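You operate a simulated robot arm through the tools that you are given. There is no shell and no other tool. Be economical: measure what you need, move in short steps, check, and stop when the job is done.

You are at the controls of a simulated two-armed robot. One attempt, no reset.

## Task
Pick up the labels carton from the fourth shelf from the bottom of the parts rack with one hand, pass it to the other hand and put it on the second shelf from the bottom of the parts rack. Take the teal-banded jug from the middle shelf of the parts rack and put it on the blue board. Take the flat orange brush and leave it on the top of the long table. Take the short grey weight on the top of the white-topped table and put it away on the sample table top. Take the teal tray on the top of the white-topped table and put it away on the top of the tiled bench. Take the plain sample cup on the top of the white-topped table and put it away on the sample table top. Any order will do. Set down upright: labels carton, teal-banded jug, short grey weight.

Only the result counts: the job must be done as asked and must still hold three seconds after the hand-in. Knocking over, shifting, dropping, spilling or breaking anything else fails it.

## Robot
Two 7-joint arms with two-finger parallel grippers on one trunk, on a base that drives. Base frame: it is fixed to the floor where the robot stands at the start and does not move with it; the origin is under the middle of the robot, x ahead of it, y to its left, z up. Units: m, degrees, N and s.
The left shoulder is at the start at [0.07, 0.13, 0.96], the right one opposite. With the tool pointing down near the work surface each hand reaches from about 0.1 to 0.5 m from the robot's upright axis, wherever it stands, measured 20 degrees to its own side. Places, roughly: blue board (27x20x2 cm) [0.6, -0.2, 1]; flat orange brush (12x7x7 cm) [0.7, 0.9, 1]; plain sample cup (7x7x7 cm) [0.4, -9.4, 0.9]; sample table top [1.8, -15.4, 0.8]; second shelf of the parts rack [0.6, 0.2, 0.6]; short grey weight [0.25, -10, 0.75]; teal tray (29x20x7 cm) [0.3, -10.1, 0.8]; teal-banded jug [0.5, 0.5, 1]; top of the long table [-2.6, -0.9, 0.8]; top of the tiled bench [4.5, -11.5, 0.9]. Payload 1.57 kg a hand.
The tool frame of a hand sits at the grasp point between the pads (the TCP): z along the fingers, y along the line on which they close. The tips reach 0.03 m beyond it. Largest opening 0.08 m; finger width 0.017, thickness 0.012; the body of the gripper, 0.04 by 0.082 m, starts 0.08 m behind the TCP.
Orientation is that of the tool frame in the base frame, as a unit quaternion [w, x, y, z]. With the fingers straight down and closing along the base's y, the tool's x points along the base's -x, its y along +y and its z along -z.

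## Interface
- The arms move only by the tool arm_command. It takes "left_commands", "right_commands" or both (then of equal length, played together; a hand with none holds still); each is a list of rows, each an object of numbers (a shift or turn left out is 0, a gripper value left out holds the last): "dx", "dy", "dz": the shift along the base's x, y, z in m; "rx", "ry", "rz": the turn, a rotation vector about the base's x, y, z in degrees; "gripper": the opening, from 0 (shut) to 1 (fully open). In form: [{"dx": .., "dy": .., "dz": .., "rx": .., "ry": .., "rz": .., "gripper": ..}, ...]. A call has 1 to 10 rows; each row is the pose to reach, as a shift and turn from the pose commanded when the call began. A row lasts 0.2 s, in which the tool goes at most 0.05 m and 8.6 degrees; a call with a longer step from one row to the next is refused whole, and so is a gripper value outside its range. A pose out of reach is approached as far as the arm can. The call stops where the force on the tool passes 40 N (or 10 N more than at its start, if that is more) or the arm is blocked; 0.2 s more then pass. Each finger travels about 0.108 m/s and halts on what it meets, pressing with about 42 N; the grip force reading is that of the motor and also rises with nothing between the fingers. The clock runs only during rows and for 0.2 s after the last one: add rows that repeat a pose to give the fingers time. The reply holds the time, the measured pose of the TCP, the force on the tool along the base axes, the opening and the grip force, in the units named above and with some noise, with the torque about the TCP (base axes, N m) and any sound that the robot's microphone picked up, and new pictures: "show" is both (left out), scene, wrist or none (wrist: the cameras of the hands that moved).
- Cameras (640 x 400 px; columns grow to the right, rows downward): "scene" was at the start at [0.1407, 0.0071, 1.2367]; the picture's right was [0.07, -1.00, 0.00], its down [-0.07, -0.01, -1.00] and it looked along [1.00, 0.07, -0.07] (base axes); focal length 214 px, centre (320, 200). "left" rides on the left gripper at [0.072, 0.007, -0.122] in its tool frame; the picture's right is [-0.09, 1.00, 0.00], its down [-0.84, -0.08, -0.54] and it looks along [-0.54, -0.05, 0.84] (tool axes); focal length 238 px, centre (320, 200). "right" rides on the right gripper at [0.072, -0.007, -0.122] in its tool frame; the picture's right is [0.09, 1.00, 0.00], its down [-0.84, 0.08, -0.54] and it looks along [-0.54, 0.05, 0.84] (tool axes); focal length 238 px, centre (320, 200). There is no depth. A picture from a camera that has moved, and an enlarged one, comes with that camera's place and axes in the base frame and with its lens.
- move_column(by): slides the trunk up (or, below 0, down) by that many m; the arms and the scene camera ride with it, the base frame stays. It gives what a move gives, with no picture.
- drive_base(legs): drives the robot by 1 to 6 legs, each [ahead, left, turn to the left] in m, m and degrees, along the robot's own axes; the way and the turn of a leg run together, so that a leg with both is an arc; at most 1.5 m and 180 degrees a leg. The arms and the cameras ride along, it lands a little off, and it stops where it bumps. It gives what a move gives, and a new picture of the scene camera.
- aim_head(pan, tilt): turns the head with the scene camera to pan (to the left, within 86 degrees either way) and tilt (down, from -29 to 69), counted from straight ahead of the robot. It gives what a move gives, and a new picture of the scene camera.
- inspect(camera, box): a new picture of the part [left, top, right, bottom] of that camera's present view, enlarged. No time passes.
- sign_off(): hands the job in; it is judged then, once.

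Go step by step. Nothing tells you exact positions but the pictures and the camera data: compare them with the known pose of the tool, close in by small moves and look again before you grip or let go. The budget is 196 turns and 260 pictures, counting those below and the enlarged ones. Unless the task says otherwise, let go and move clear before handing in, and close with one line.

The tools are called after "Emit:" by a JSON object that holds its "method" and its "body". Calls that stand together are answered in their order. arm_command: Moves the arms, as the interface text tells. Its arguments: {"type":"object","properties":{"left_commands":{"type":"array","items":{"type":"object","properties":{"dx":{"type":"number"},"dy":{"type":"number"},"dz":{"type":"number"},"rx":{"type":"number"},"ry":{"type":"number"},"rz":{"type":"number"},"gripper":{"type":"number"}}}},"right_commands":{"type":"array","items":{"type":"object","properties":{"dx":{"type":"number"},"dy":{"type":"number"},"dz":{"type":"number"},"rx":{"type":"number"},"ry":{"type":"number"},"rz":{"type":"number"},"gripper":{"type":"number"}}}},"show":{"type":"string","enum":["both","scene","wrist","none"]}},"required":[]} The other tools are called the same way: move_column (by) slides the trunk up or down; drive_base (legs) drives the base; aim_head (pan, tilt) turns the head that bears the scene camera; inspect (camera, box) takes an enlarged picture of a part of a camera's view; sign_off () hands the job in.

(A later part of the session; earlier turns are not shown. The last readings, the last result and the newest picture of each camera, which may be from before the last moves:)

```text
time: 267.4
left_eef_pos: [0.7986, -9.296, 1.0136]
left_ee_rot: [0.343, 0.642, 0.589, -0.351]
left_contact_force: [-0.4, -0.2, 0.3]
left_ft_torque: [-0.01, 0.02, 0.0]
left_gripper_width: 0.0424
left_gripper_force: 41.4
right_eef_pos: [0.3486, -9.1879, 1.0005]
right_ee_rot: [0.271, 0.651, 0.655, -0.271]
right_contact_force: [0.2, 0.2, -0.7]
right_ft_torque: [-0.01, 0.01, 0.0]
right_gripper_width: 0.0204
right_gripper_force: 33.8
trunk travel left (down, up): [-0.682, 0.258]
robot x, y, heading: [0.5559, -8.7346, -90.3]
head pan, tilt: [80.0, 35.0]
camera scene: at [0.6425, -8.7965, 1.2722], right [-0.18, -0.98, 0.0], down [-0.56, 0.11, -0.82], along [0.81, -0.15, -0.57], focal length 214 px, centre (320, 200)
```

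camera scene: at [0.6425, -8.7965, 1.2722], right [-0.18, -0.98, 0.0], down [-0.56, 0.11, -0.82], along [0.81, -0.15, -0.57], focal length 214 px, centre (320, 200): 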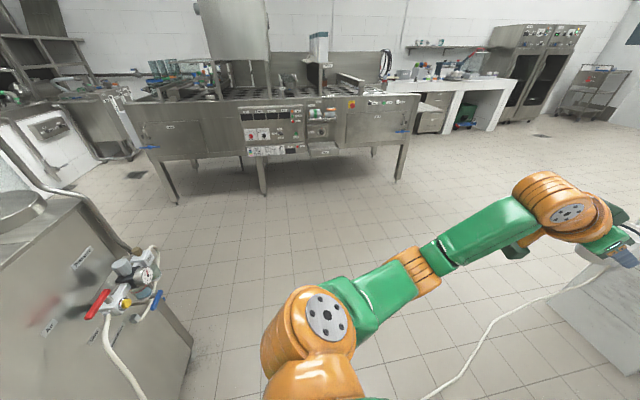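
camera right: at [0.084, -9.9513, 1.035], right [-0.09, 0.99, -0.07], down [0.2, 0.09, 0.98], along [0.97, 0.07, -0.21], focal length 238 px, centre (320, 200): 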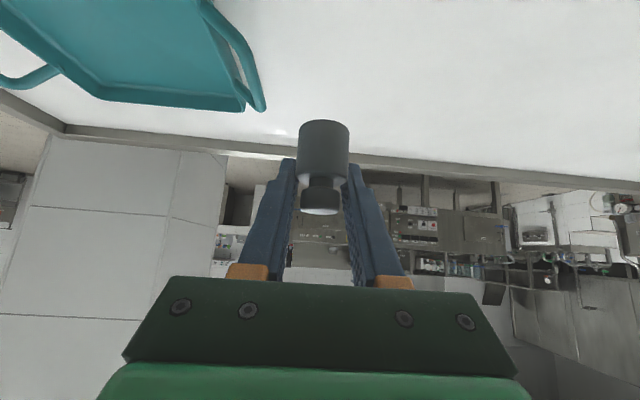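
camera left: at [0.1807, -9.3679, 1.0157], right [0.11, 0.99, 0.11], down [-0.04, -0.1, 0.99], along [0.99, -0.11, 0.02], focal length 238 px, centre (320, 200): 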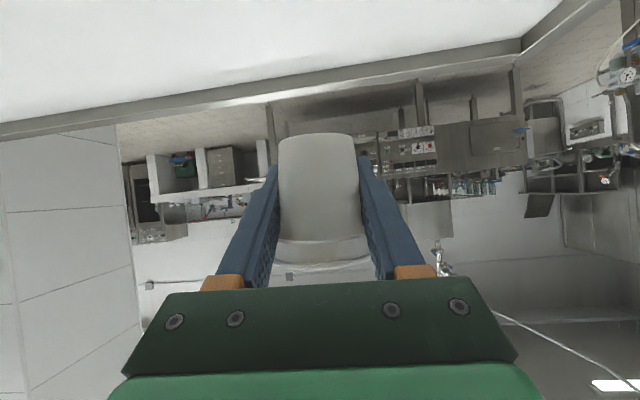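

Emit:
{"method": "drive_base", "body": {"legs": [[0, 0.1, 0]]}}

Emit:
{"method": "aim_head", "body": {"pan": 40, "tilt": 69}}

```text
time: 268.1
left_eef_pos: [0.7992, -9.2954, 1.0134]
left_ee_rot: [0.343, 0.642, 0.589, -0.351]
left_contact_force: [0.5, 1.3, -0.1]
left_ft_torque: [0.02, 0.02, 0.02]
left_gripper_width: 0.0419
left_gripper_force: 41.7
right_eef_pos: [0.3506, -9.1896, 0.9996]
right_ee_rot: [0.27, 0.65, 0.657, -0.27]
right_contact_force: [0.6, 0.4, -0.5]
right_ft_torque: [-0.04, 0.0, -0.02]
right_gripper_width: 0.0204
right_gripper_force: 34.4
trunk travel left (down, up): [-0.682, 0.258]
robot x, y, heading: [0.5594, -8.7315, -90.8]
head pan, tilt: [80.0, 35.0]
stopped in leg 1: the robot was blocked; the commanded pose is now the measured one
camera scene: at [0.6429, -8.7966, 1.2721], right [-0.18, -0.98, 0.0], down [-0.56, 0.1, -0.82], along [0.81, -0.15, -0.57], focal length 214 px, centre (320, 200)
```

scene: 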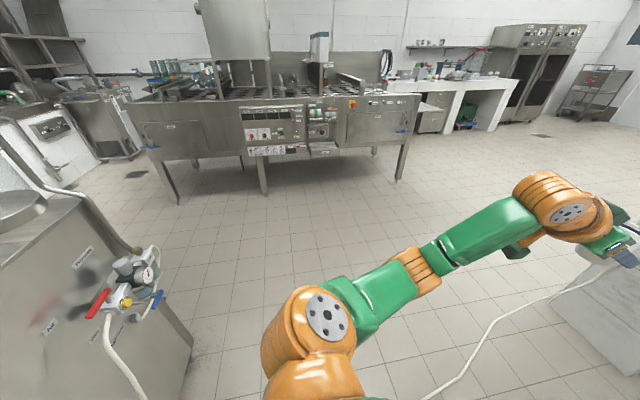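

```text
time: 269.2
left_eef_pos: [0.8003, -9.2961, 1.0127]
left_ee_rot: [0.343, 0.642, 0.59, -0.349]
left_contact_force: [-0.6, -0.1, -0.3]
left_ft_torque: [-0.01, 0.0, -0.01]
left_gripper_width: 0.0419
left_gripper_force: 42.2
right_eef_pos: [0.3501, -9.1891, 1.0004]
right_ee_rot: [0.271, 0.65, 0.657, -0.271]
right_contact_force: [-0.1, 0.4, -0.4]
right_ft_torque: [0.02, -0.03, -0.01]
right_gripper_width: 0.0204
right_gripper_force: 34.2
trunk travel left (down, up): [-0.682, 0.258]
robot x, y, heading: [0.5595, -8.7325, -90.6]
head pan, tilt: [40.0, 68.8]
camera scene: at [0.592, -8.8238, 1.2285], right [-0.77, -0.64, 0.0], down [-0.59, 0.72, -0.36], along [0.23, -0.28, -0.93], focal length 214 px, centre (320, 200)
```

scene: 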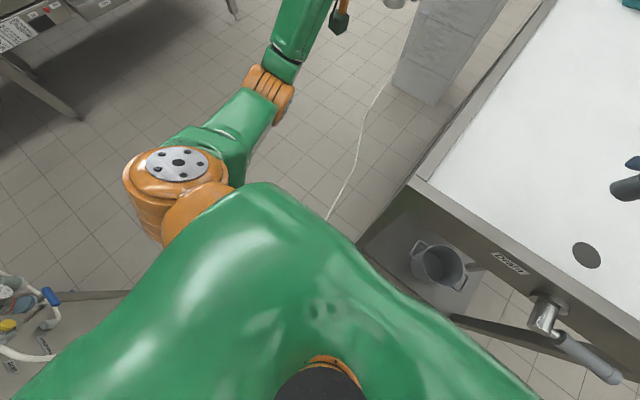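

Something blocks the base here, most likely the floor hose between the machine and the pillar. I'll go the other way: back to the right side, and through the gap between this table's far end and the next table, with the trunk raised so the arms clear both.

Emit:
{"method": "move_column", "body": {"by": 0.12}}

Emit:
{"method": "drive_base", "body": {"legs": [[0, -1.16, 0.6], [-0.1, 0, 0], [0, 0, 90], [0, -1.2, 0], [0, -1.05, 0]]}}

Emit:
{"method": "aim_head", "body": {"pan": -20, "tilt": 25}}

```text
time: 270.7
left_eef_pos: [0.8, -9.2955, 1.1325]
left_ee_rot: [0.343, 0.642, 0.59, -0.35]
left_contact_force: [-0.1, 0.0, 0.5]
left_ft_torque: [0.0, 0.0, 0.0]
left_gripper_width: 0.0422
left_gripper_force: 42.1
right_eef_pos: [0.3491, -9.1891, 1.1197]
right_ee_rot: [0.271, 0.65, 0.657, -0.27]
right_contact_force: [-0.4, 0.3, -1.5]
right_ft_torque: [0.01, 0.02, 0.01]
right_gripper_width: 0.0206
right_gripper_force: 34.5
trunk travel left (down, up): [-0.802, 0.138]
robot x, y, heading: [0.5573, -8.732, -90.6]
head pan, tilt: [40.0, 68.8]
```

```text
time: 291.8
left_eef_pos: [-0.123, -10.6209, 1.1325]
left_ee_rot: [0.49, 0.055, 0.87, -0.016]
left_contact_force: [-0.4, 0.0, -1.0]
left_ft_torque: [0.0, -0.01, 0.03]
left_gripper_width: 0.0413
left_gripper_force: 41.6
right_eef_pos: [-0.2482, -11.0662, 1.1197]
right_ee_rot: [0.383, 0.015, 0.924, -0.009]
right_contact_force: [0.6, 0.5, -0.7]
right_ft_torque: [-0.05, -0.04, 0.01]
right_gripper_width: 0.0206
right_gripper_force: 34.7
trunk travel left (down, up): [-0.802, 0.138]
robot x, y, heading: [-0.6987, -10.8393, -2.8]
head pan, tilt: [40.0, 68.8]
camera scene: at [-0.6033, -10.8072, 1.3484], right [0.61, -0.8, 0.0], down [-0.74, -0.56, -0.36], along [0.29, 0.22, -0.93], focal length 214 px, centre (320, 200)
```

scene: 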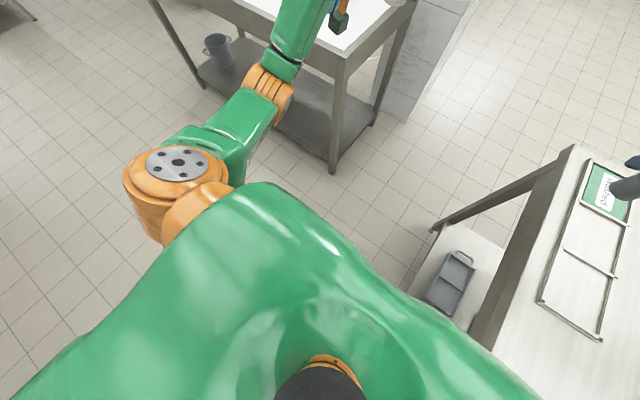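

```text
time: 293.1
left_eef_pos: [-0.1241, -10.6208, 1.1332]
left_ee_rot: [0.49, 0.055, 0.87, -0.015]
left_contact_force: [-0.3, 0.5, -0.5]
left_ft_torque: [0.02, 0.03, 0.0]
left_gripper_width: 0.0414
left_gripper_force: 42.3
right_eef_pos: [-0.2477, -11.0663, 1.1199]
right_ee_rot: [0.383, 0.015, 0.924, -0.008]
right_contact_force: [0.2, -0.6, -0.1]
right_ft_torque: [0.02, 0.01, 0.03]
right_gripper_width: 0.0206
right_gripper_force: 34.7
trunk travel left (down, up): [-0.802, 0.138]
robot x, y, heading: [-0.6968, -10.8399, -2.6]
head pan, tilt: [-20.0, 25.0]
camera scene: at [-0.5628, -10.8773, 1.4078], right [-0.39, -0.92, 0.0], down [-0.39, 0.16, -0.91], along [0.84, -0.35, -0.42], focal length 214 px, centre (320, 200)
```

scene: 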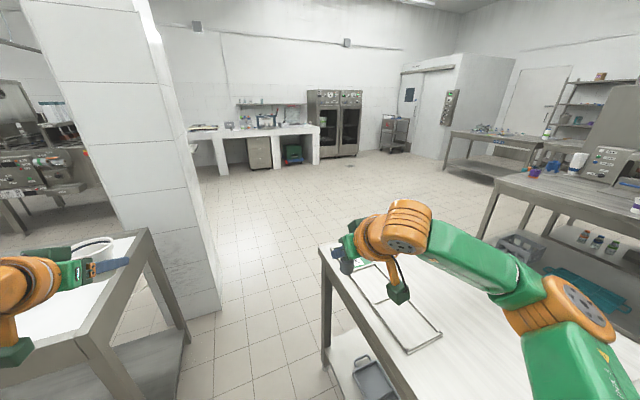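

The corridor is about 0.7 m wide. I'll turn to face along -y, hands over the low next table, strafe left through it, and then angle past the pillar.

Emit:
{"method": "drive_base", "body": {"legs": [[0, 0, -87.4], [0, 0.98, 0]]}}

Emit:
{"method": "aim_head", "body": {"pan": 50, "tilt": 40}}

```text
time: 301.9
left_eef_pos: [0.547, -11.3787, 1.1328]
left_ee_rot: [0.348, 0.635, 0.597, -0.346]
left_contact_force: [-0.1, -0.8, -0.6]
left_ft_torque: [-0.03, 0.01, -0.03]
left_gripper_width: 0.0414
left_gripper_force: 41.8
right_eef_pos: [0.0958, -11.2823, 1.1208]
right_ee_rot: [0.275, 0.642, 0.665, -0.267]
right_contact_force: [0.5, -1.0, -0.6]
right_ft_torque: [-0.02, -0.01, 0.02]
right_gripper_width: 0.0208
right_gripper_force: 33.8
trunk travel left (down, up): [-0.802, 0.138]
robot x, y, heading: [0.2895, -10.818, -89.6]
head pan, tilt: [-20.0, 25.0]
camera scene: at [0.262, -10.9562, 1.4078], right [-0.95, 0.33, 0.0], down [0.14, 0.4, -0.91], along [-0.3, -0.86, -0.42], focal length 214 px, centre (320, 200)
```

scene: 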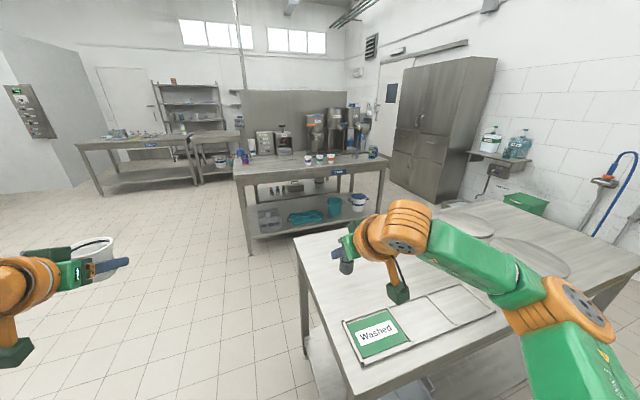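

```text
time: 303.3
left_eef_pos: [0.5474, -11.3773, 1.1332]
left_ee_rot: [0.347, 0.635, 0.596, -0.346]
left_contact_force: [0.2, -0.3, 0.5]
left_ft_torque: [0.0, 0.06, -0.02]
left_gripper_width: 0.0411
left_gripper_force: 42.2
right_eef_pos: [0.0969, -11.2824, 1.1189]
right_ee_rot: [0.274, 0.643, 0.664, -0.268]
right_contact_force: [-0.5, 0.5, -1.0]
right_ft_torque: [-0.01, 0.0, -0.02]
right_gripper_width: 0.0204
right_gripper_force: 34.8
trunk travel left (down, up): [-0.802, 0.138]
robot x, y, heading: [0.2948, -10.8193, -89.0]
head pan, tilt: [50.0, 40.0]
camera scene: at [0.3589, -10.9228, 1.3846], right [-0.63, -0.78, 0.0], down [-0.5, 0.41, -0.77], along [0.59, -0.48, -0.64], focal length 214 px, centre (320, 200)
```

scene: 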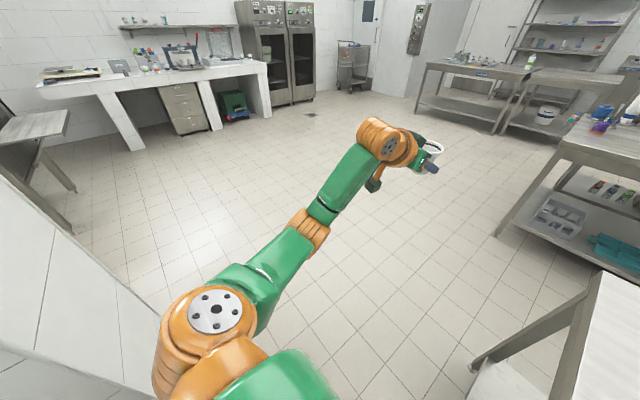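

I'm through. The sample table is ahead to the left, around (1.8, -15.4), with open floor between.

Emit:
{"method": "drive_base", "body": {"legs": [[0.5, 0.35, 0], [0.9, 0.6, 0], [1.3, 0.45, 0]]}}

Emit:
{"method": "aim_head", "body": {"pan": 0, "tilt": 15}}

Emit:
{"method": "inspect", "body": {"camera": "left", "box": [0, 0, 640, 400]}}

```text
time: 318.3
left_eef_pos: [1.939, -14.0631, 1.133]
left_ee_rot: [0.344, 0.641, 0.591, -0.35]
left_contact_force: [1.0, 0.3, -0.5]
left_ft_torque: [0.0, 0.04, -0.01]
left_gripper_width: 0.0407
left_gripper_force: 42.3
right_eef_pos: [1.4881, -13.9585, 1.1201]
right_ee_rot: [0.271, 0.649, 0.657, -0.271]
right_contact_force: [-0.4, 1.1, -0.7]
right_ft_torque: [0.0, 0.01, 0.0]
right_gripper_width: 0.0206
right_gripper_force: 33.7
trunk travel left (down, up): [-0.802, 0.138]
robot x, y, heading: [1.6948, -13.4991, -90.4]
head pan, tilt: [50.0, 40.0]
camera scene: at [1.7587, -13.6033, 1.3846], right [-0.65, -0.76, 0.0], down [-0.49, 0.41, -0.77], along [0.59, -0.49, -0.64], focal length 214 px, centre (320, 200)
```

scene: 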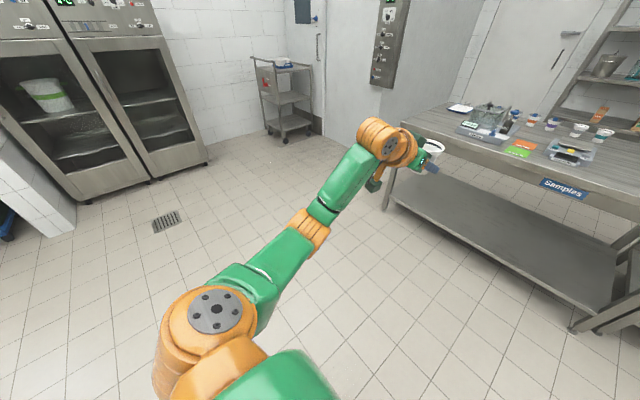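

```text
time: 319.5
left_eef_pos: [1.9383, -14.0619, 1.1322]
left_ee_rot: [0.345, 0.641, 0.591, -0.349]
left_contact_force: [0.4, 0.0, -0.1]
left_ft_torque: [-0.02, 0.0, 0.0]
left_gripper_width: 0.0406
left_gripper_force: 42.1
right_eef_pos: [1.4888, -13.9586, 1.119]
right_ee_rot: [0.271, 0.649, 0.658, -0.27]
right_contact_force: [0.1, 0.1, -1.0]
right_ft_torque: [0.0, 0.01, 0.02]
right_gripper_width: 0.021
right_gripper_force: 34.3
trunk travel left (down, up): [-0.802, 0.138]
robot x, y, heading: [1.6988, -13.5011, -89.9]
head pan, tilt: [0.0, 15.0]
camera scene: at [1.6937, -13.6424, 1.4241], right [-1.0, 0.0, 0.0], down [0.0, 0.26, -0.97], along [0.0, -0.97, -0.26], focal length 214 px, centre (320, 200)
```

scene: 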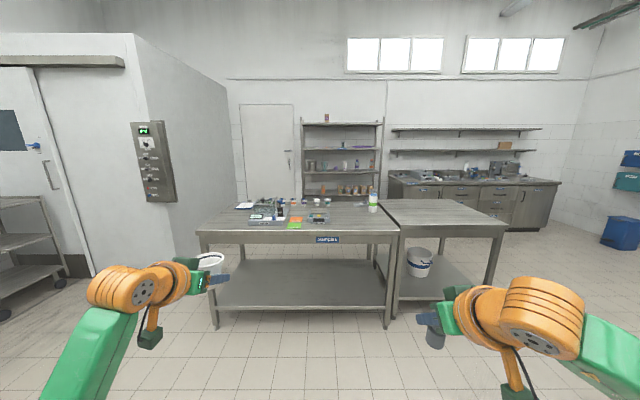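

```text
1.00 times, centred on (320, 200) of left (not enlarged: the box is as wide or as high as the picture)
camera zoom: at [1.9552, -13.9228, 1.135], right [0.99, -0.11, 0.11], down [-0.1, 0.04, 0.99], along [-0.12, -0.99, 0.02], focal length 238 px, centre (320, 200)
```

zoom: 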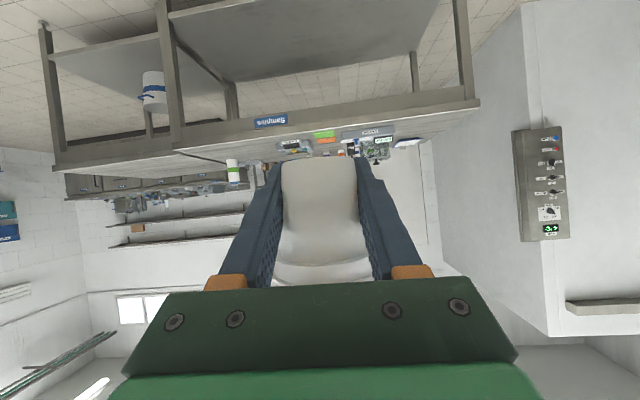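

The cup is creeping upward in the left grip, so I'll place it first. The table top is at about z 0.83 with its near edge at y about -15.0. The area at x 1.2 to 1.58 is free of items.

Emit:
{"method": "drive_base", "body": {"legs": [[1.12, -0.41, 0]]}}

Emit:
{"method": "move_column", "body": {"by": -0.12}}

Emit:
{"method": "aim_head", "body": {"pan": 20, "tilt": 35}}

```text
time: 325.6
left_eef_pos: [1.5094, -15.1871, 1.1335]
left_ee_rot: [0.341, 0.646, 0.585, -0.352]
left_contact_force: [0.5, -0.4, 0.0]
left_ft_torque: [-0.02, -0.01, -0.01]
left_gripper_width: 0.0405
left_gripper_force: 41.7
right_eef_pos: [1.0631, -15.0776, 1.1206]
right_ee_rot: [0.269, 0.654, 0.653, -0.273]
right_contact_force: [-0.2, 0.0, -0.4]
right_ft_torque: [-0.01, 0.01, 0.02]
right_gripper_width: 0.0206
right_gripper_force: 34.8
trunk travel left (down, up): [-0.802, 0.138]
robot x, y, heading: [1.2748, -14.6244, -91.1]
head pan, tilt: [0.0, 15.0]
camera scene: at [1.2713, -14.7643, 1.4242], right [-1.0, 0.02, 0.0], down [0.0, 0.26, -0.97], along [-0.02, -0.97, -0.26], focal length 214 px, centre (320, 200)
```

scene: 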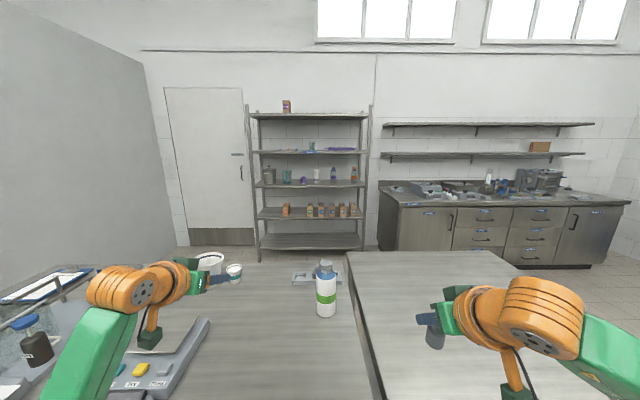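

```text
time: 327.1
left_eef_pos: [1.5098, -15.1889, 1.0131]
left_ee_rot: [0.342, 0.646, 0.585, -0.353]
left_contact_force: [0.0, -0.1, 0.8]
left_ft_torque: [0.02, 0.04, 0.02]
left_gripper_width: 0.0406
left_gripper_force: 42.2
right_eef_pos: [1.0618, -15.0776, 0.9997]
right_ee_rot: [0.269, 0.654, 0.653, -0.273]
right_contact_force: [-1.0, -0.6, -0.6]
right_ft_torque: [-0.01, 0.01, 0.0]
right_gripper_width: 0.0208
right_gripper_force: 34.3
trunk travel left (down, up): [-0.682, 0.258]
robot x, y, heading: [1.2755, -14.6246, -91.3]
head pan, tilt: [0.0, 15.0]
```

```text
time: 327.9
left_eef_pos: [1.51, -15.189, 1.0118]
left_ee_rot: [0.341, 0.645, 0.585, -0.353]
left_contact_force: [0.8, -0.1, -0.4]
left_ft_torque: [0.02, 0.0, -0.02]
left_gripper_width: 0.0404
left_gripper_force: 42.4
right_eef_pos: [1.0614, -15.0768, 0.9997]
right_ee_rot: [0.268, 0.654, 0.653, -0.272]
right_contact_force: [-0.6, -0.5, -0.6]
right_ft_torque: [0.01, -0.01, 0.02]
right_gripper_width: 0.0208
right_gripper_force: 34.4
trunk travel left (down, up): [-0.682, 0.258]
robot x, y, heading: [1.2731, -14.6198, -91.1]
head pan, tilt: [20.0, 35.0]
camera scene: at [1.3013, -14.7548, 1.2722], right [-0.95, -0.32, 0.0], down [-0.19, 0.54, -0.82], along [0.27, -0.78, -0.57], focal length 214 px, centre (320, 200)
```

scene: 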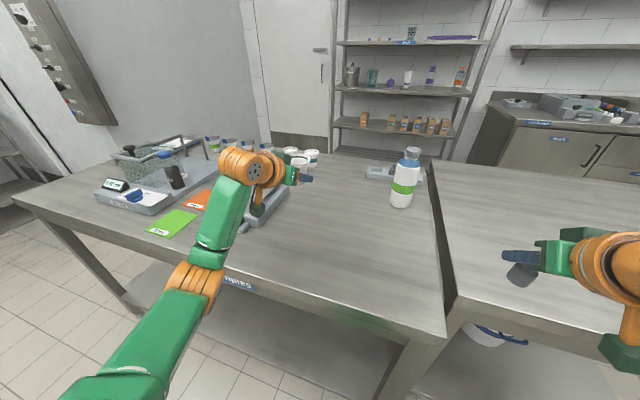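

Emit:
{"method": "drive_base", "body": {"legs": [[0, -0.075, 1.0]]}}

Emit:
{"method": "arm_command", "body": {"left_commands": [{"dz": -0.04}, {"dz": -0.08}, {"dz": -0.11}, {"dz": -0.125}], "show": "both"}}

Emit:
{"method": "inspect", "body": {"camera": "scene", "box": [200, 130, 440, 280]}}

```text
time: 328.9
left_eef_pos: [1.4466, -15.1838, 1.013]
left_ee_rot: [0.344, 0.64, 0.591, -0.35]
left_contact_force: [-0.3, -0.2, -0.4]
left_ft_torque: [-0.02, 0.0, 0.02]
left_gripper_width: 0.0404
left_gripper_force: 41.6
right_eef_pos: [0.9964, -15.0804, 1.0003]
right_ee_rot: [0.271, 0.648, 0.658, -0.271]
right_contact_force: [-0.4, 0.5, -0.6]
right_ft_torque: [0.0, -0.01, 0.03]
right_gripper_width: 0.0208
right_gripper_force: 34.1
trunk travel left (down, up): [-0.682, 0.258]
robot x, y, heading: [1.1997, -14.6215, -90.2]
head pan, tilt: [20.0, 35.0]
camera scene: at [1.23, -14.7536, 1.272], right [-0.94, -0.34, 0.0], down [-0.2, 0.54, -0.82], along [0.28, -0.77, -0.57], focal length 214 px, centre (320, 200)
```

scene: 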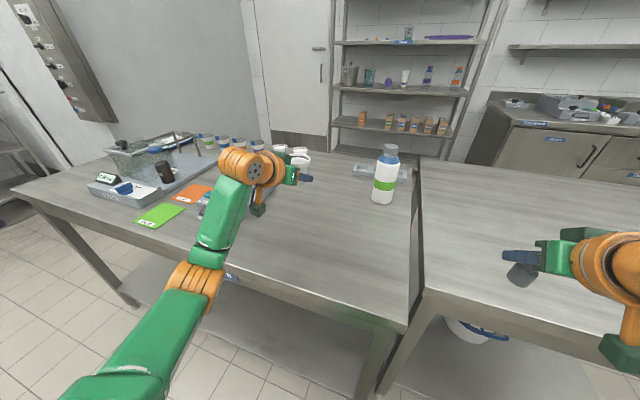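

```text
time: 329.9
left_eef_pos: [1.4443, -15.1864, 0.8872]
left_ee_rot: [0.345, 0.64, 0.591, -0.349]
left_contact_force: [0.8, -0.7, -1.4]
left_ft_torque: [0.01, 0.0, 0.02]
left_gripper_width: 0.0407
left_gripper_force: 41.8
right_eef_pos: [0.9942, -15.0811, 1.0005]
right_ee_rot: [0.272, 0.648, 0.659, -0.27]
right_contact_force: [0.5, 0.7, -1.7]
right_ft_torque: [0.01, -0.02, 0.02]
right_gripper_width: 0.0206
right_gripper_force: 33.9
trunk travel left (down, up): [-0.682, 0.258]
robot x, y, heading: [1.196, -14.6181, -90.0]
head pan, tilt: [20.0, 35.0]
camera scene: at [1.2284, -14.7536, 1.2721], right [-0.94, -0.34, 0.0], down [-0.2, 0.54, -0.82], along [0.28, -0.77, -0.57], focal length 214 px, centre (320, 200)
camera left: at [1.4608, -15.0461, 0.8896], right [0.99, -0.11, 0.11], down [-0.1, 0.04, 0.99], along [-0.11, -0.99, 0.02], focal length 238 px, centre (320, 200)
```

scene: 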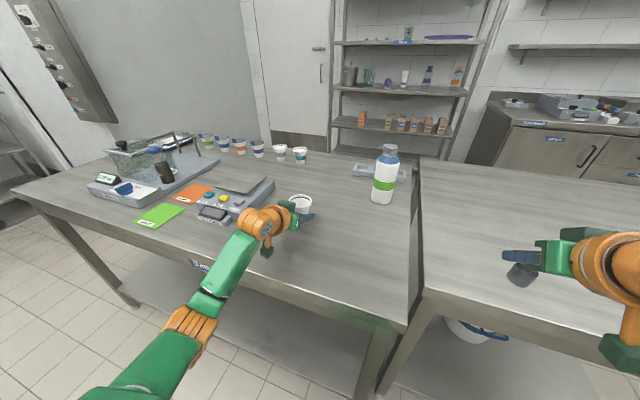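
left: 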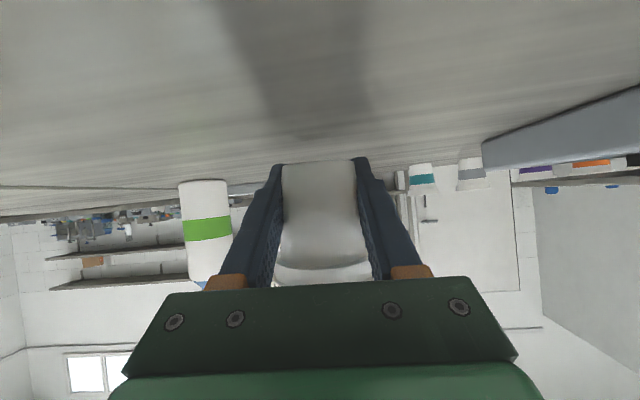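

```text
2.67 times, centred on (320, 205) of scene
camera zoom: at [1.2284, -14.7536, 1.2721], right [-0.94, -0.34, 0.0], down [-0.2, 0.54, -0.82], along [0.28, -0.77, -0.57], focal length 572 px, centre (320, 187)
```

zoom: 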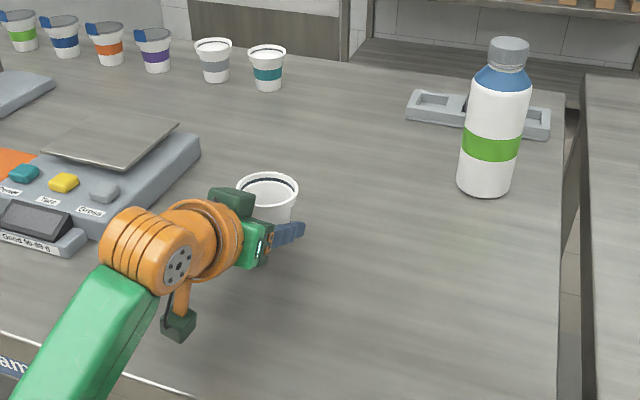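

Emit:
{"method": "arm_command", "body": {"left_commands": [{"dz": -0.01}, {"dz": -0.018}, {"dz": -0.024}, {"dz": -0.03}, {"dz": -0.036}], "show": "wrist"}}

```text
time: 330.9
left_eef_pos: [1.4434, -15.1841, 0.8735]
left_ee_rot: [0.354, 0.634, 0.586, -0.36]
left_contact_force: [-0.8, 0.5, 11.6]
left_ft_torque: [-0.27, 0.34, -0.21]
left_gripper_width: 0.0405
left_gripper_force: 42.2
right_eef_pos: [0.9938, -15.0773, 1.0005]
right_ee_rot: [0.272, 0.648, 0.657, -0.271]
right_contact_force: [-0.1, -0.7, -1.2]
right_ft_torque: [0.01, 0.0, -0.03]
right_gripper_width: 0.0209
right_gripper_force: 34.4
trunk travel left (down, up): [-0.682, 0.258]
robot x, y, heading: [1.2018, -14.6238, -90.0]
head pan, tilt: [20.0, 35.0]
stopped in row 4 (left hand): the force on the tool passed its limit at 46 N (the readings are from after the stop); the commanded pose is now the measured one
camera left: at [1.4595, -15.0446, 0.8701], right [0.99, -0.11, 0.11], down [-0.1, 0.07, 0.99], along [-0.11, -0.99, 0.06], focal length 238 px, centre (320, 200)
```

left: 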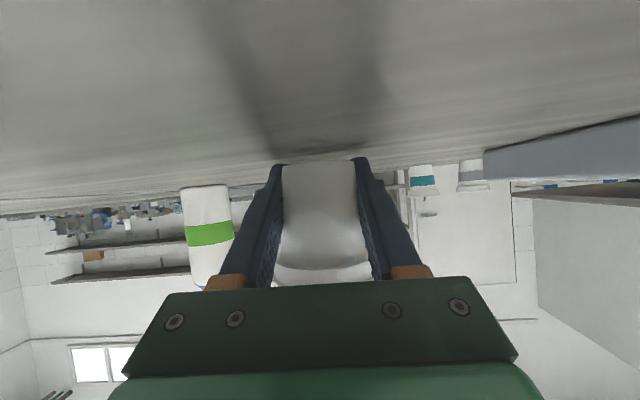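

Contact with the table. I'll open gradually and check that the cup stands.

Emit:
{"method": "arm_command", "body": {"left_commands": [{"gripper": 0.56}, {"gripper": 0.62}, {"gripper": 0.8}, {"gripper": 1}, {"gripper": 1}], "show": "wrist"}}

Emit:
{"method": "inspect", "body": {"camera": "scene", "box": [240, 150, 400, 270]}}

```text
time: 332.1
left_eef_pos: [1.4498, -15.1846, 0.8727]
left_ee_rot: [0.355, 0.631, 0.589, -0.359]
left_contact_force: [20.7, -11.2, 31.5]
left_ft_torque: [-0.87, 0.62, 1.0]
left_gripper_width: 0.0603
left_gripper_force: 0.1
right_eef_pos: [0.9974, -15.0756, 1.0025]
right_ee_rot: [0.272, 0.647, 0.658, -0.273]
right_contact_force: [-0.3, 0.2, -0.2]
right_ft_torque: [0.0, 0.01, -0.01]
right_gripper_width: 0.0207
right_gripper_force: 34.1
trunk travel left (down, up): [-0.682, 0.258]
robot x, y, heading: [1.1993, -14.6229, -89.8]
head pan, tilt: [20.0, 35.0]
camera left: at [1.4648, -15.0434, 0.8697], right [0.99, -0.1, 0.1], down [-0.1, 0.07, 0.99], along [-0.11, -0.99, 0.06], focal length 238 px, centre (320, 200)
```

left: 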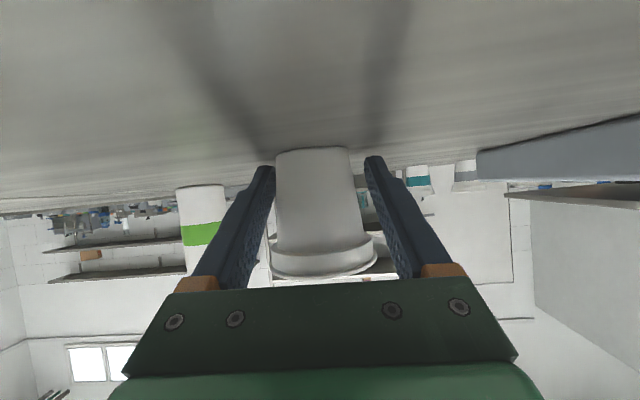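

```text
3.33 times, centred on (320, 210) of scene
camera zoom: at [1.2327, -14.748, 1.2728], right [-0.94, -0.34, 0.01], down [-0.2, 0.54, -0.82], along [0.28, -0.77, -0.57], focal length 715 px, centre (320, 167)
```

zoom: 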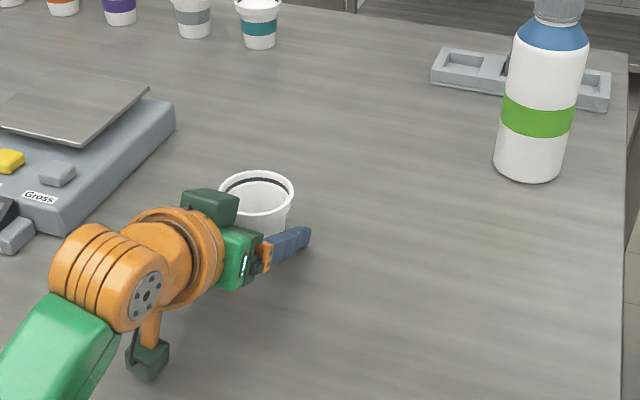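

The fingertips are pressing on the table and sticking. I'll lift a few millimetres so they can open fully.

Emit:
{"method": "arm_command", "body": {"left_commands": [{"dz": 0.003, "gripper": 1}, {"dz": 0.005, "gripper": 1}, {"dz": 0.005, "gripper": 1}, {"dz": 0.005, "gripper": 1}], "show": "wrist"}}

```text
time: 333.1
left_eef_pos: [1.4423, -15.1847, 0.8733]
left_ee_rot: [0.351, 0.636, 0.587, -0.358]
left_contact_force: [3.8, 8.7, 9.5]
left_ft_torque: [-0.4, 0.44, -0.27]
left_gripper_width: 0.0776
left_gripper_force: 0.0
right_eef_pos: [0.9933, -15.0763, 1.0017]
right_ee_rot: [0.274, 0.647, 0.658, -0.271]
right_contact_force: [0.2, 0.1, -1.9]
right_ft_torque: [-0.03, -0.03, 0.0]
right_gripper_width: 0.0206
right_gripper_force: 34.3
trunk travel left (down, up): [-0.682, 0.258]
robot x, y, heading: [1.1991, -14.621, -89.9]
head pan, tilt: [20.0, 35.0]
camera left: at [1.4586, -15.0438, 0.8722], right [0.99, -0.11, 0.11], down [-0.1, 0.06, 0.99], along [-0.12, -0.99, 0.05], focal length 238 px, centre (320, 200)
```

left: 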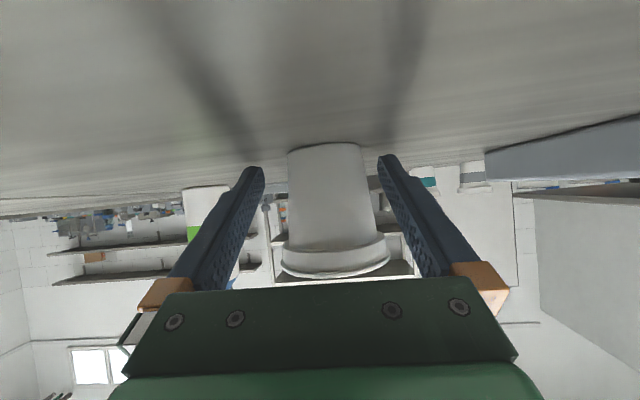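

Emit:
{"method": "arm_command", "body": {"left_commands": [{"dz": 0.006}, {"dz": 0.008, "dy": 0.03, "dx": 0.0035}, {"dz": 0.008, "dy": 0.07, "dx": 0.008}, {"dz": 0.02, "dy": 0.11, "dx": 0.012}, {"dz": 0.06, "dy": 0.13, "dx": 0.012}, {"dz": 0.1, "dy": 0.13, "dx": 0.012}], "show": "scene"}}

```text
time: 334.5
left_eef_pos: [1.4563, -15.0557, 0.9725]
left_ee_rot: [0.352, 0.635, 0.588, -0.356]
left_contact_force: [0.9, -0.6, 0.9]
left_ft_torque: [0.01, 0.01, -0.01]
left_gripper_width: 0.08
left_gripper_force: 0.1
right_eef_pos: [0.9942, -15.081, 0.9999]
right_ee_rot: [0.271, 0.648, 0.658, -0.27]
right_contact_force: [0.0, 0.0, -0.6]
right_ft_torque: [-0.01, -0.01, 0.0]
right_gripper_width: 0.0205
right_gripper_force: 34.3
trunk travel left (down, up): [-0.682, 0.258]
robot x, y, heading: [1.2007, -14.6202, -90.0]
head pan, tilt: [20.0, 35.0]
camera scene: at [1.2277, -14.7541, 1.272], right [-0.94, -0.34, 0.0], down [-0.2, 0.54, -0.82], along [0.28, -0.77, -0.57], focal length 214 px, centre (320, 200)
```

scene: 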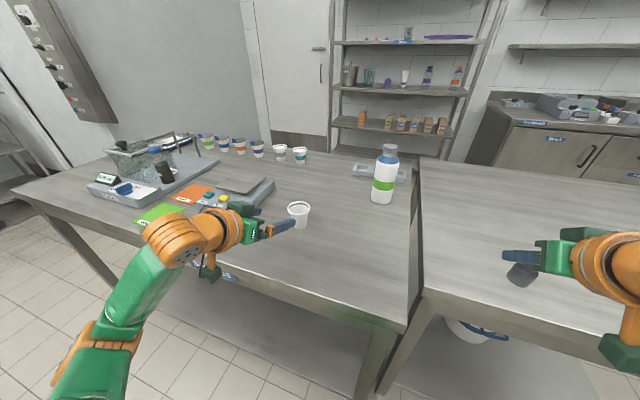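

The cup stands on the sample table. Now the weight: I'll strafe left so that the right hand is over free table.

Emit:
{"method": "arm_command", "body": {"left_commands": [{"dz": 0.04, "dy": 0.02}, {"dz": 0.08, "dy": 0.05}], "show": "none"}}

Emit:
{"method": "drive_base", "body": {"legs": [[0.06, 0.275, 0]]}}

Emit:
{"method": "aim_head", "body": {"pan": -20, "tilt": 40}}

Emit:
{"method": "inspect", "body": {"camera": "right", "box": [0, 0, 640, 400]}}

```text
time: 335.1
left_eef_pos: [1.4535, -15.0035, 1.0557]
left_ee_rot: [0.353, 0.635, 0.589, -0.355]
left_contact_force: [0.1, -0.8, 0.8]
left_ft_torque: [0.04, 0.04, 0.05]
left_gripper_width: 0.0798
left_gripper_force: 0.1
right_eef_pos: [0.9935, -15.0806, 1.0011]
right_ee_rot: [0.272, 0.648, 0.658, -0.271]
right_contact_force: [0.1, 0.6, -1.1]
right_ft_torque: [0.01, 0.01, 0.0]
right_gripper_width: 0.0207
right_gripper_force: 34.0
trunk travel left (down, up): [-0.682, 0.258]
robot x, y, heading: [1.1986, -14.6194, -89.9]
head pan, tilt: [20.0, 35.0]
```

```text
time: 337.1
left_eef_pos: [1.7307, -15.0629, 1.0533]
left_ee_rot: [0.352, 0.634, 0.59, -0.355]
left_contact_force: [0.4, 0.3, 0.4]
left_ft_torque: [-0.02, 0.04, 0.01]
left_gripper_width: 0.0801
left_gripper_force: 0.0
right_eef_pos: [1.2727, -15.1415, 0.9994]
right_ee_rot: [0.273, 0.647, 0.66, -0.269]
right_contact_force: [0.5, -0.9, -0.6]
right_ft_torque: [0.01, 0.02, 0.0]
right_gripper_width: 0.0207
right_gripper_force: 34.2
trunk travel left (down, up): [-0.682, 0.258]
robot x, y, heading: [1.4742, -14.6809, -89.8]
head pan, tilt: [20.0, 35.0]
camera scene: at [1.5042, -14.8129, 1.2722], right [-0.94, -0.34, 0.0], down [-0.2, 0.54, -0.82], along [0.28, -0.77, -0.57], focal length 214 px, centre (320, 200)
```

scene: 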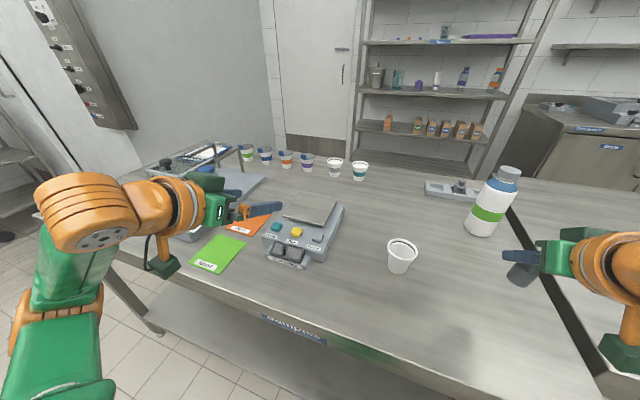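

```text
time: 338.1
left_eef_pos: [1.7319, -15.0644, 1.0546]
left_ee_rot: [0.352, 0.634, 0.589, -0.356]
left_contact_force: [-1.0, -0.9, 0.1]
left_ft_torque: [0.01, 0.01, 0.01]
left_gripper_width: 0.0797
left_gripper_force: 0.0
right_eef_pos: [1.2715, -15.1409, 0.9997]
right_ee_rot: [0.272, 0.647, 0.659, -0.27]
right_contact_force: [0.2, -0.3, -1.2]
right_ft_torque: [-0.01, 0.0, 0.0]
right_gripper_width: 0.0208
right_gripper_force: 34.3
trunk travel left (down, up): [-0.682, 0.258]
robot x, y, heading: [1.4761, -14.6815, -89.5]
head pan, tilt: [-20.0, 40.0]
camera scene: at [1.4461, -14.8105, 1.2646], right [-0.94, 0.34, 0.0], down [0.22, 0.61, -0.77], along [-0.26, -0.72, -0.64], focal length 214 px, centre (320, 200)
```

scene: 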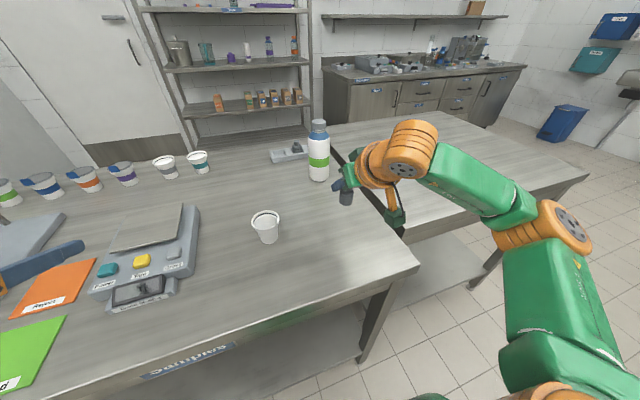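

```text
1.00 times, centred on (320, 200) of right (not enlarged: the box is as wide or as high as the picture)
camera zoom: at [1.2636, -15.004, 1.0341], right [0.99, 0.08, -0.07], down [0.08, -0.21, 0.97], along [0.07, -0.97, -0.21], focal length 238 px, centre (320, 200)
```

zoom: 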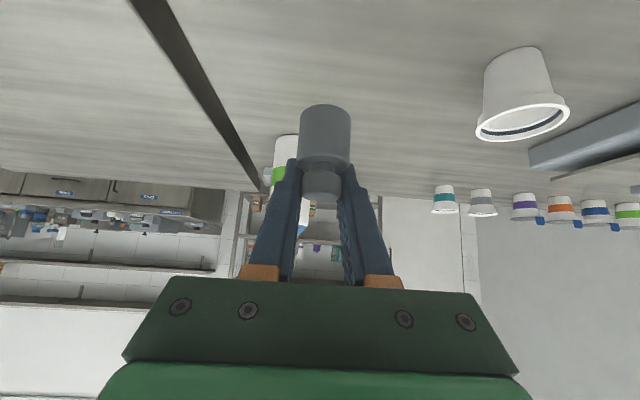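

The weight is over free table, between the cup and the bottle. I'll lower it until contact.

Emit:
{"method": "arm_command", "body": {"right_commands": [{"dz": -0.035}, {"dz": -0.065}, {"dz": -0.08}, {"dz": -0.088}, {"dz": -0.094}, {"dz": -0.1}, {"dz": -0.106}, {"dz": -0.112}], "show": "wrist"}}

Emit:
{"method": "inspect", "body": {"camera": "scene", "box": [260, 130, 440, 280]}}

```text
time: 339.9
left_eef_pos: [1.7338, -15.0621, 1.0553]
left_ee_rot: [0.352, 0.634, 0.589, -0.357]
left_contact_force: [-0.3, 0.0, -0.2]
left_ft_torque: [0.0, -0.03, 0.01]
left_gripper_width: 0.0799
left_gripper_force: 0.0
right_eef_pos: [1.273, -15.1407, 0.8913]
right_ee_rot: [0.275, 0.646, 0.658, -0.274]
right_contact_force: [-2.9, -4.5, 21.2]
right_ft_torque: [0.32, 0.11, 0.05]
right_gripper_width: 0.0207
right_gripper_force: 34.4
trunk travel left (down, up): [-0.682, 0.258]
robot x, y, heading: [1.4759, -14.6859, -89.9]
head pan, tilt: [-20.0, 40.0]
camera right: at [1.2643, -15.0035, 0.9248], right [0.99, 0.08, -0.07], down [0.09, -0.2, 0.98], along [0.07, -0.98, -0.2], focal length 238 px, centre (320, 200)
```

right: 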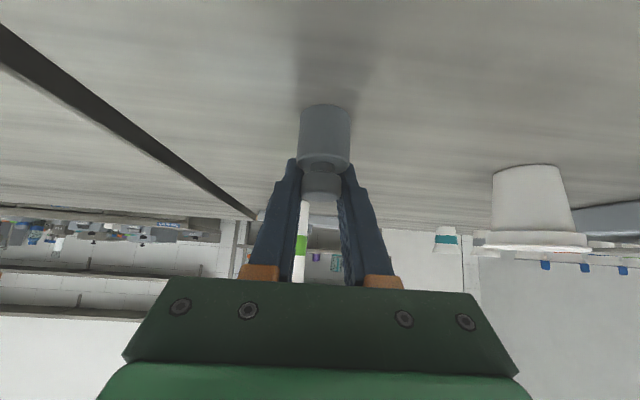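

```text
2.67 times, centred on (350, 205) of scene
camera zoom: at [1.4475, -14.8072, 1.2654], right [-0.94, 0.34, 0.0], down [0.22, 0.6, -0.77], along [-0.26, -0.72, -0.64], focal length 572 px, centre (240, 187)
```

zoom: 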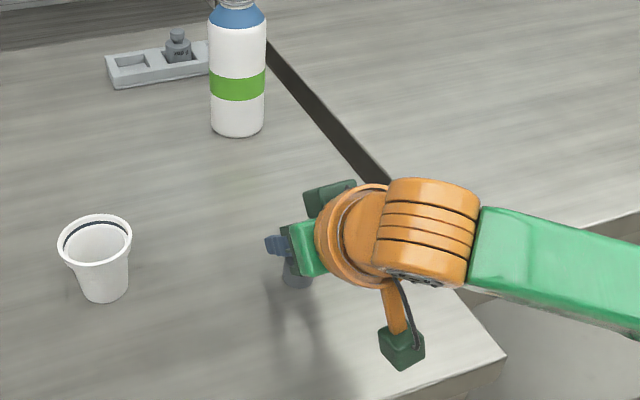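

Contact. I'll relieve the pressure, open, and retreat along the finger axis.

Emit:
{"method": "arm_command", "body": {"right_commands": [{"dz": 0.004}, {"dz": 0.004, "gripper": 0.7}, {"dz": 0.004, "gripper": 0.7}, {"dz": 0.004, "gripper": 0.7}, {"dz": 0.03, "dy": 0.025}, {"dz": 0.06, "dy": 0.055}, {"dz": 0.1, "dy": 0.08}], "show": "both"}}

```text
time: 341.5
left_eef_pos: [1.733, -15.0638, 1.0553]
left_ee_rot: [0.353, 0.634, 0.589, -0.356]
left_contact_force: [0.6, 1.0, 0.4]
left_ft_torque: [-0.01, 0.0, -0.01]
left_gripper_width: 0.0798
left_gripper_force: 0.2
right_eef_pos: [1.2714, -15.0624, 0.9891]
right_ee_rot: [0.272, 0.647, 0.659, -0.27]
right_contact_force: [-0.6, 1.2, 0.4]
right_ft_torque: [-0.05, -0.04, 0.03]
right_gripper_width: 0.0559
right_gripper_force: 0.1
trunk travel left (down, up): [-0.682, 0.258]
robot x, y, heading: [1.4734, -14.6761, -89.7]
head pan, tilt: [-20.0, 40.0]
camera scene: at [1.4466, -14.8096, 1.2646], right [-0.94, 0.34, 0.0], down [0.22, 0.6, -0.77], along [-0.26, -0.72, -0.64], focal length 214 px, centre (320, 200)
camera right: at [1.2636, -14.9242, 1.0234], right [0.99, 0.08, -0.07], down [0.09, -0.21, 0.97], along [0.07, -0.97, -0.21], focal length 238 px, centre (320, 200)
```

scene: 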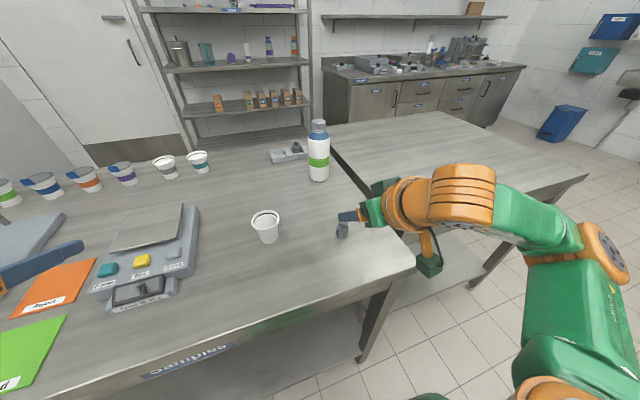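
right: 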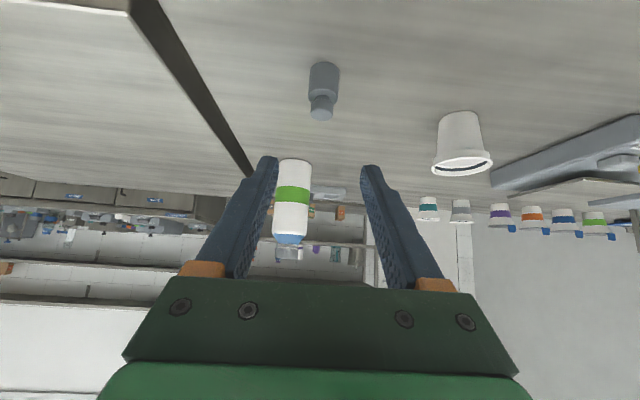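

The weight stands upright on the sample table. Now the tray: I'll retrace the route back through the corridor to the right side of the white-topped table.

Emit:
{"method": "move_column", "body": {"by": 0.12}}

Emit:
{"method": "drive_base", "body": {"legs": [[-1.2, 0.2, 0], [-1.25, -0.42, 0], [-0.85, -0.58, 0]]}}

Emit:
{"method": "aim_head", "body": {"pan": -85, "tilt": 35}}

```text
time: 343.0
left_eef_pos: [1.7319, -15.0643, 1.1753]
left_ee_rot: [0.353, 0.634, 0.589, -0.355]
left_contact_force: [-0.5, -0.5, -0.1]
left_ft_torque: [-0.01, 0.01, 0.01]
left_gripper_width: 0.08
left_gripper_force: 0.1
right_eef_pos: [1.2721, -15.0622, 1.1092]
right_ee_rot: [0.272, 0.647, 0.659, -0.27]
right_contact_force: [0.2, -0.1, 0.5]
right_ft_torque: [-0.04, -0.02, -0.01]
right_gripper_width: 0.056
right_gripper_force: 0.1
trunk travel left (down, up): [-0.802, 0.138]
robot x, y, heading: [1.475, -14.6792, -89.9]
head pan, tilt: [-20.0, 40.0]
```

```text
time: 360.2
left_eef_pos: [0.9149, -11.8011, 1.1749]
left_ee_rot: [0.353, 0.633, 0.591, -0.355]
left_contact_force: [0.1, -0.4, 0.0]
left_ft_torque: [-0.05, 0.01, -0.02]
left_gripper_width: 0.0802
left_gripper_force: 0.1
right_eef_pos: [0.4548, -11.8012, 1.1091]
right_ee_rot: [0.272, 0.646, 0.661, -0.269]
right_contact_force: [-0.1, -0.7, 0.6]
right_ft_torque: [0.0, -0.02, 0.01]
right_gripper_width: 0.0561
right_gripper_force: 0.0
trunk travel left (down, up): [-0.802, 0.138]
robot x, y, heading: [0.6545, -11.419, -89.6]
head pan, tilt: [-20.0, 40.0]
camera scene: at [0.6284, -11.5479, 1.3845], right [-0.94, 0.34, 0.0], down [0.22, 0.61, -0.77], along [-0.26, -0.72, -0.64], focal length 214 px, centre (320, 200)
```

scene: 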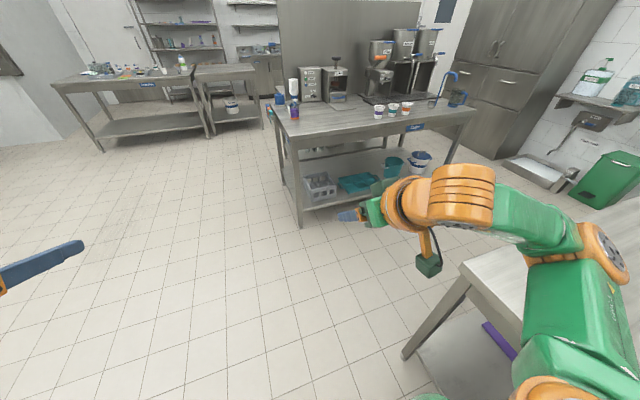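

```text
time: 361.6
left_eef_pos: [0.9155, -11.8, 1.1728]
left_ee_rot: [0.354, 0.632, 0.591, -0.355]
left_contact_force: [-0.6, 0.3, 0.1]
left_ft_torque: [-0.03, 0.04, 0.01]
left_gripper_width: 0.0798
left_gripper_force: 0.1
right_eef_pos: [0.455, -11.7996, 1.1093]
right_ee_rot: [0.272, 0.646, 0.661, -0.269]
right_contact_force: [-0.1, -0.1, 0.5]
right_ft_torque: [0.04, 0.01, -0.01]
right_gripper_width: 0.056
right_gripper_force: 0.0
trunk travel left (down, up): [-0.802, 0.138]
robot x, y, heading: [0.656, -11.4166, -89.5]
head pan, tilt: [-85.0, 35.0]
camera scene: at [0.5688, -11.4756, 1.3921], right [-0.1, 1.0, 0.0], down [0.57, 0.05, -0.82], along [-0.82, -0.08, -0.57], focal length 214 px, centre (320, 200)
```

scene: 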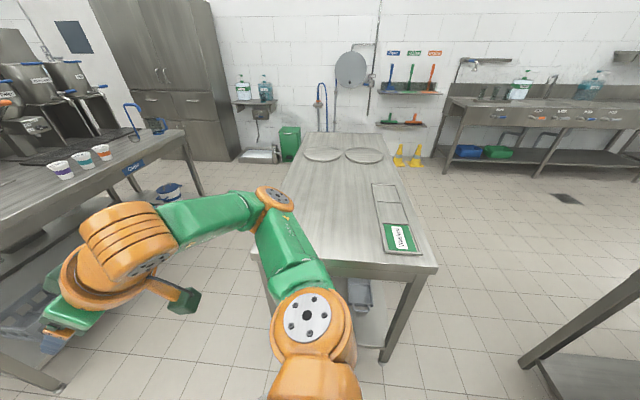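

Emit:
{"method": "drive_base", "body": {"legs": [[-0.57, -0.35, -0.4], [0, -0.98, 0], [0, 0, 90], [0, 0.66, 0]]}}

Emit:
{"method": "aim_head", "body": {"pan": 0, "tilt": 35}}

```text
time: 377.1
left_eef_pos: [-0.3319, -9.9323, 1.1745]
left_ee_rot: [0.501, 0.019, 0.865, 0.006]
left_contact_force: [1.0, -0.4, 0.3]
left_ft_torque: [0.02, -0.02, -0.01]
left_gripper_width: 0.0798
left_gripper_force: 0.0
right_eef_pos: [-0.3185, -10.3918, 1.1102]
right_ee_rot: [0.382, -0.023, 0.924, 0.008]
right_contact_force: [-0.4, -1.3, -0.4]
right_ft_torque: [0.01, 0.01, -0.01]
right_gripper_width: 0.056
right_gripper_force: 0.0
trunk travel left (down, up): [-0.802, 0.138]
robot x, y, heading: [-0.7057, -10.2033, 1.7]
head pan, tilt: [-85.0, 35.0]
camera scene: at [-0.6464, -10.2851, 1.3921], right [-0.99, -0.12, 0.0], down [-0.07, 0.57, -0.82], along [0.1, -0.81, -0.57], focal length 214 px, centre (320, 200)
```

scene: 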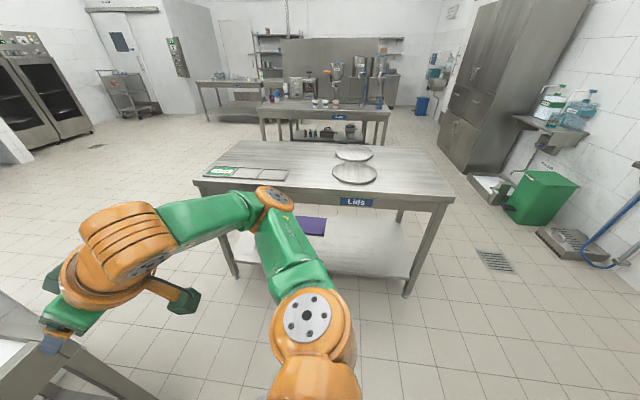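

```text
time: 378.7
left_eef_pos: [-0.3318, -9.9309, 1.1747]
left_ee_rot: [0.5, 0.019, 0.866, 0.005]
left_contact_force: [-0.1, 0.2, -1.2]
left_ft_torque: [-0.02, 0.03, 0.0]
left_gripper_width: 0.0798
left_gripper_force: 0.1
right_eef_pos: [-0.3191, -10.3909, 1.1089]
right_ee_rot: [0.383, -0.023, 0.924, 0.007]
right_contact_force: [-0.6, 0.7, -0.5]
right_ft_torque: [-0.04, -0.01, 0.01]
right_gripper_width: 0.0562
right_gripper_force: 0.0
trunk travel left (down, up): [-0.802, 0.138]
robot x, y, heading: [-0.7043, -10.2, 1.9]
head pan, tilt: [0.0, 35.0]
camera scene: at [-0.569, -10.1937, 1.3921], right [0.03, -1.0, 0.0], down [-0.57, -0.02, -0.82], along [0.82, 0.03, -0.57], focal length 214 px, centre (320, 200)
```

scene: 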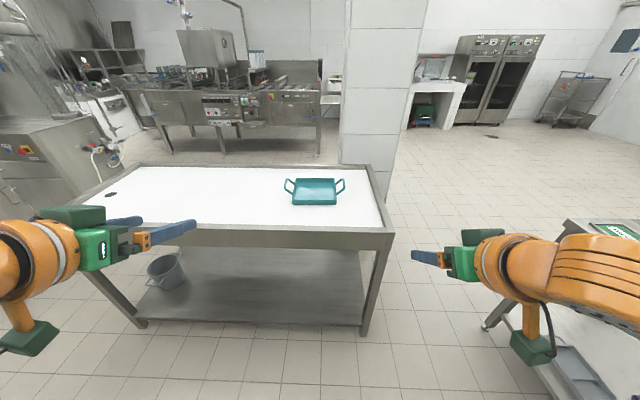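

Emit:
{"method": "inspect", "body": {"camera": "scene", "box": [260, 155, 380, 230]}}

```text
5.33 times, centred on (320, 192) of scene
camera zoom: at [-0.569, -10.1937, 1.3921], right [0.03, -1.0, 0.0], down [-0.57, -0.02, -0.82], along [0.82, 0.03, -0.57], focal length 1144 px, centre (320, 240)
```

zoom: 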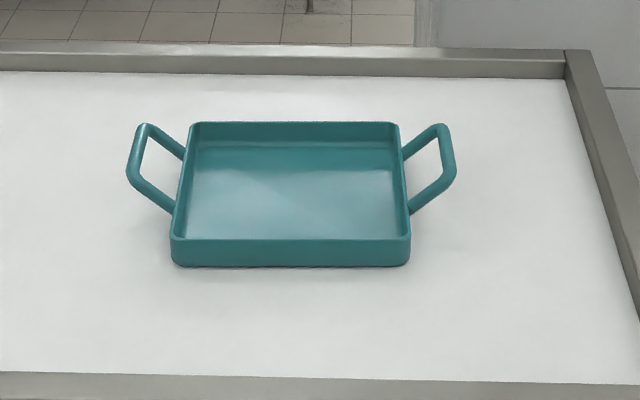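

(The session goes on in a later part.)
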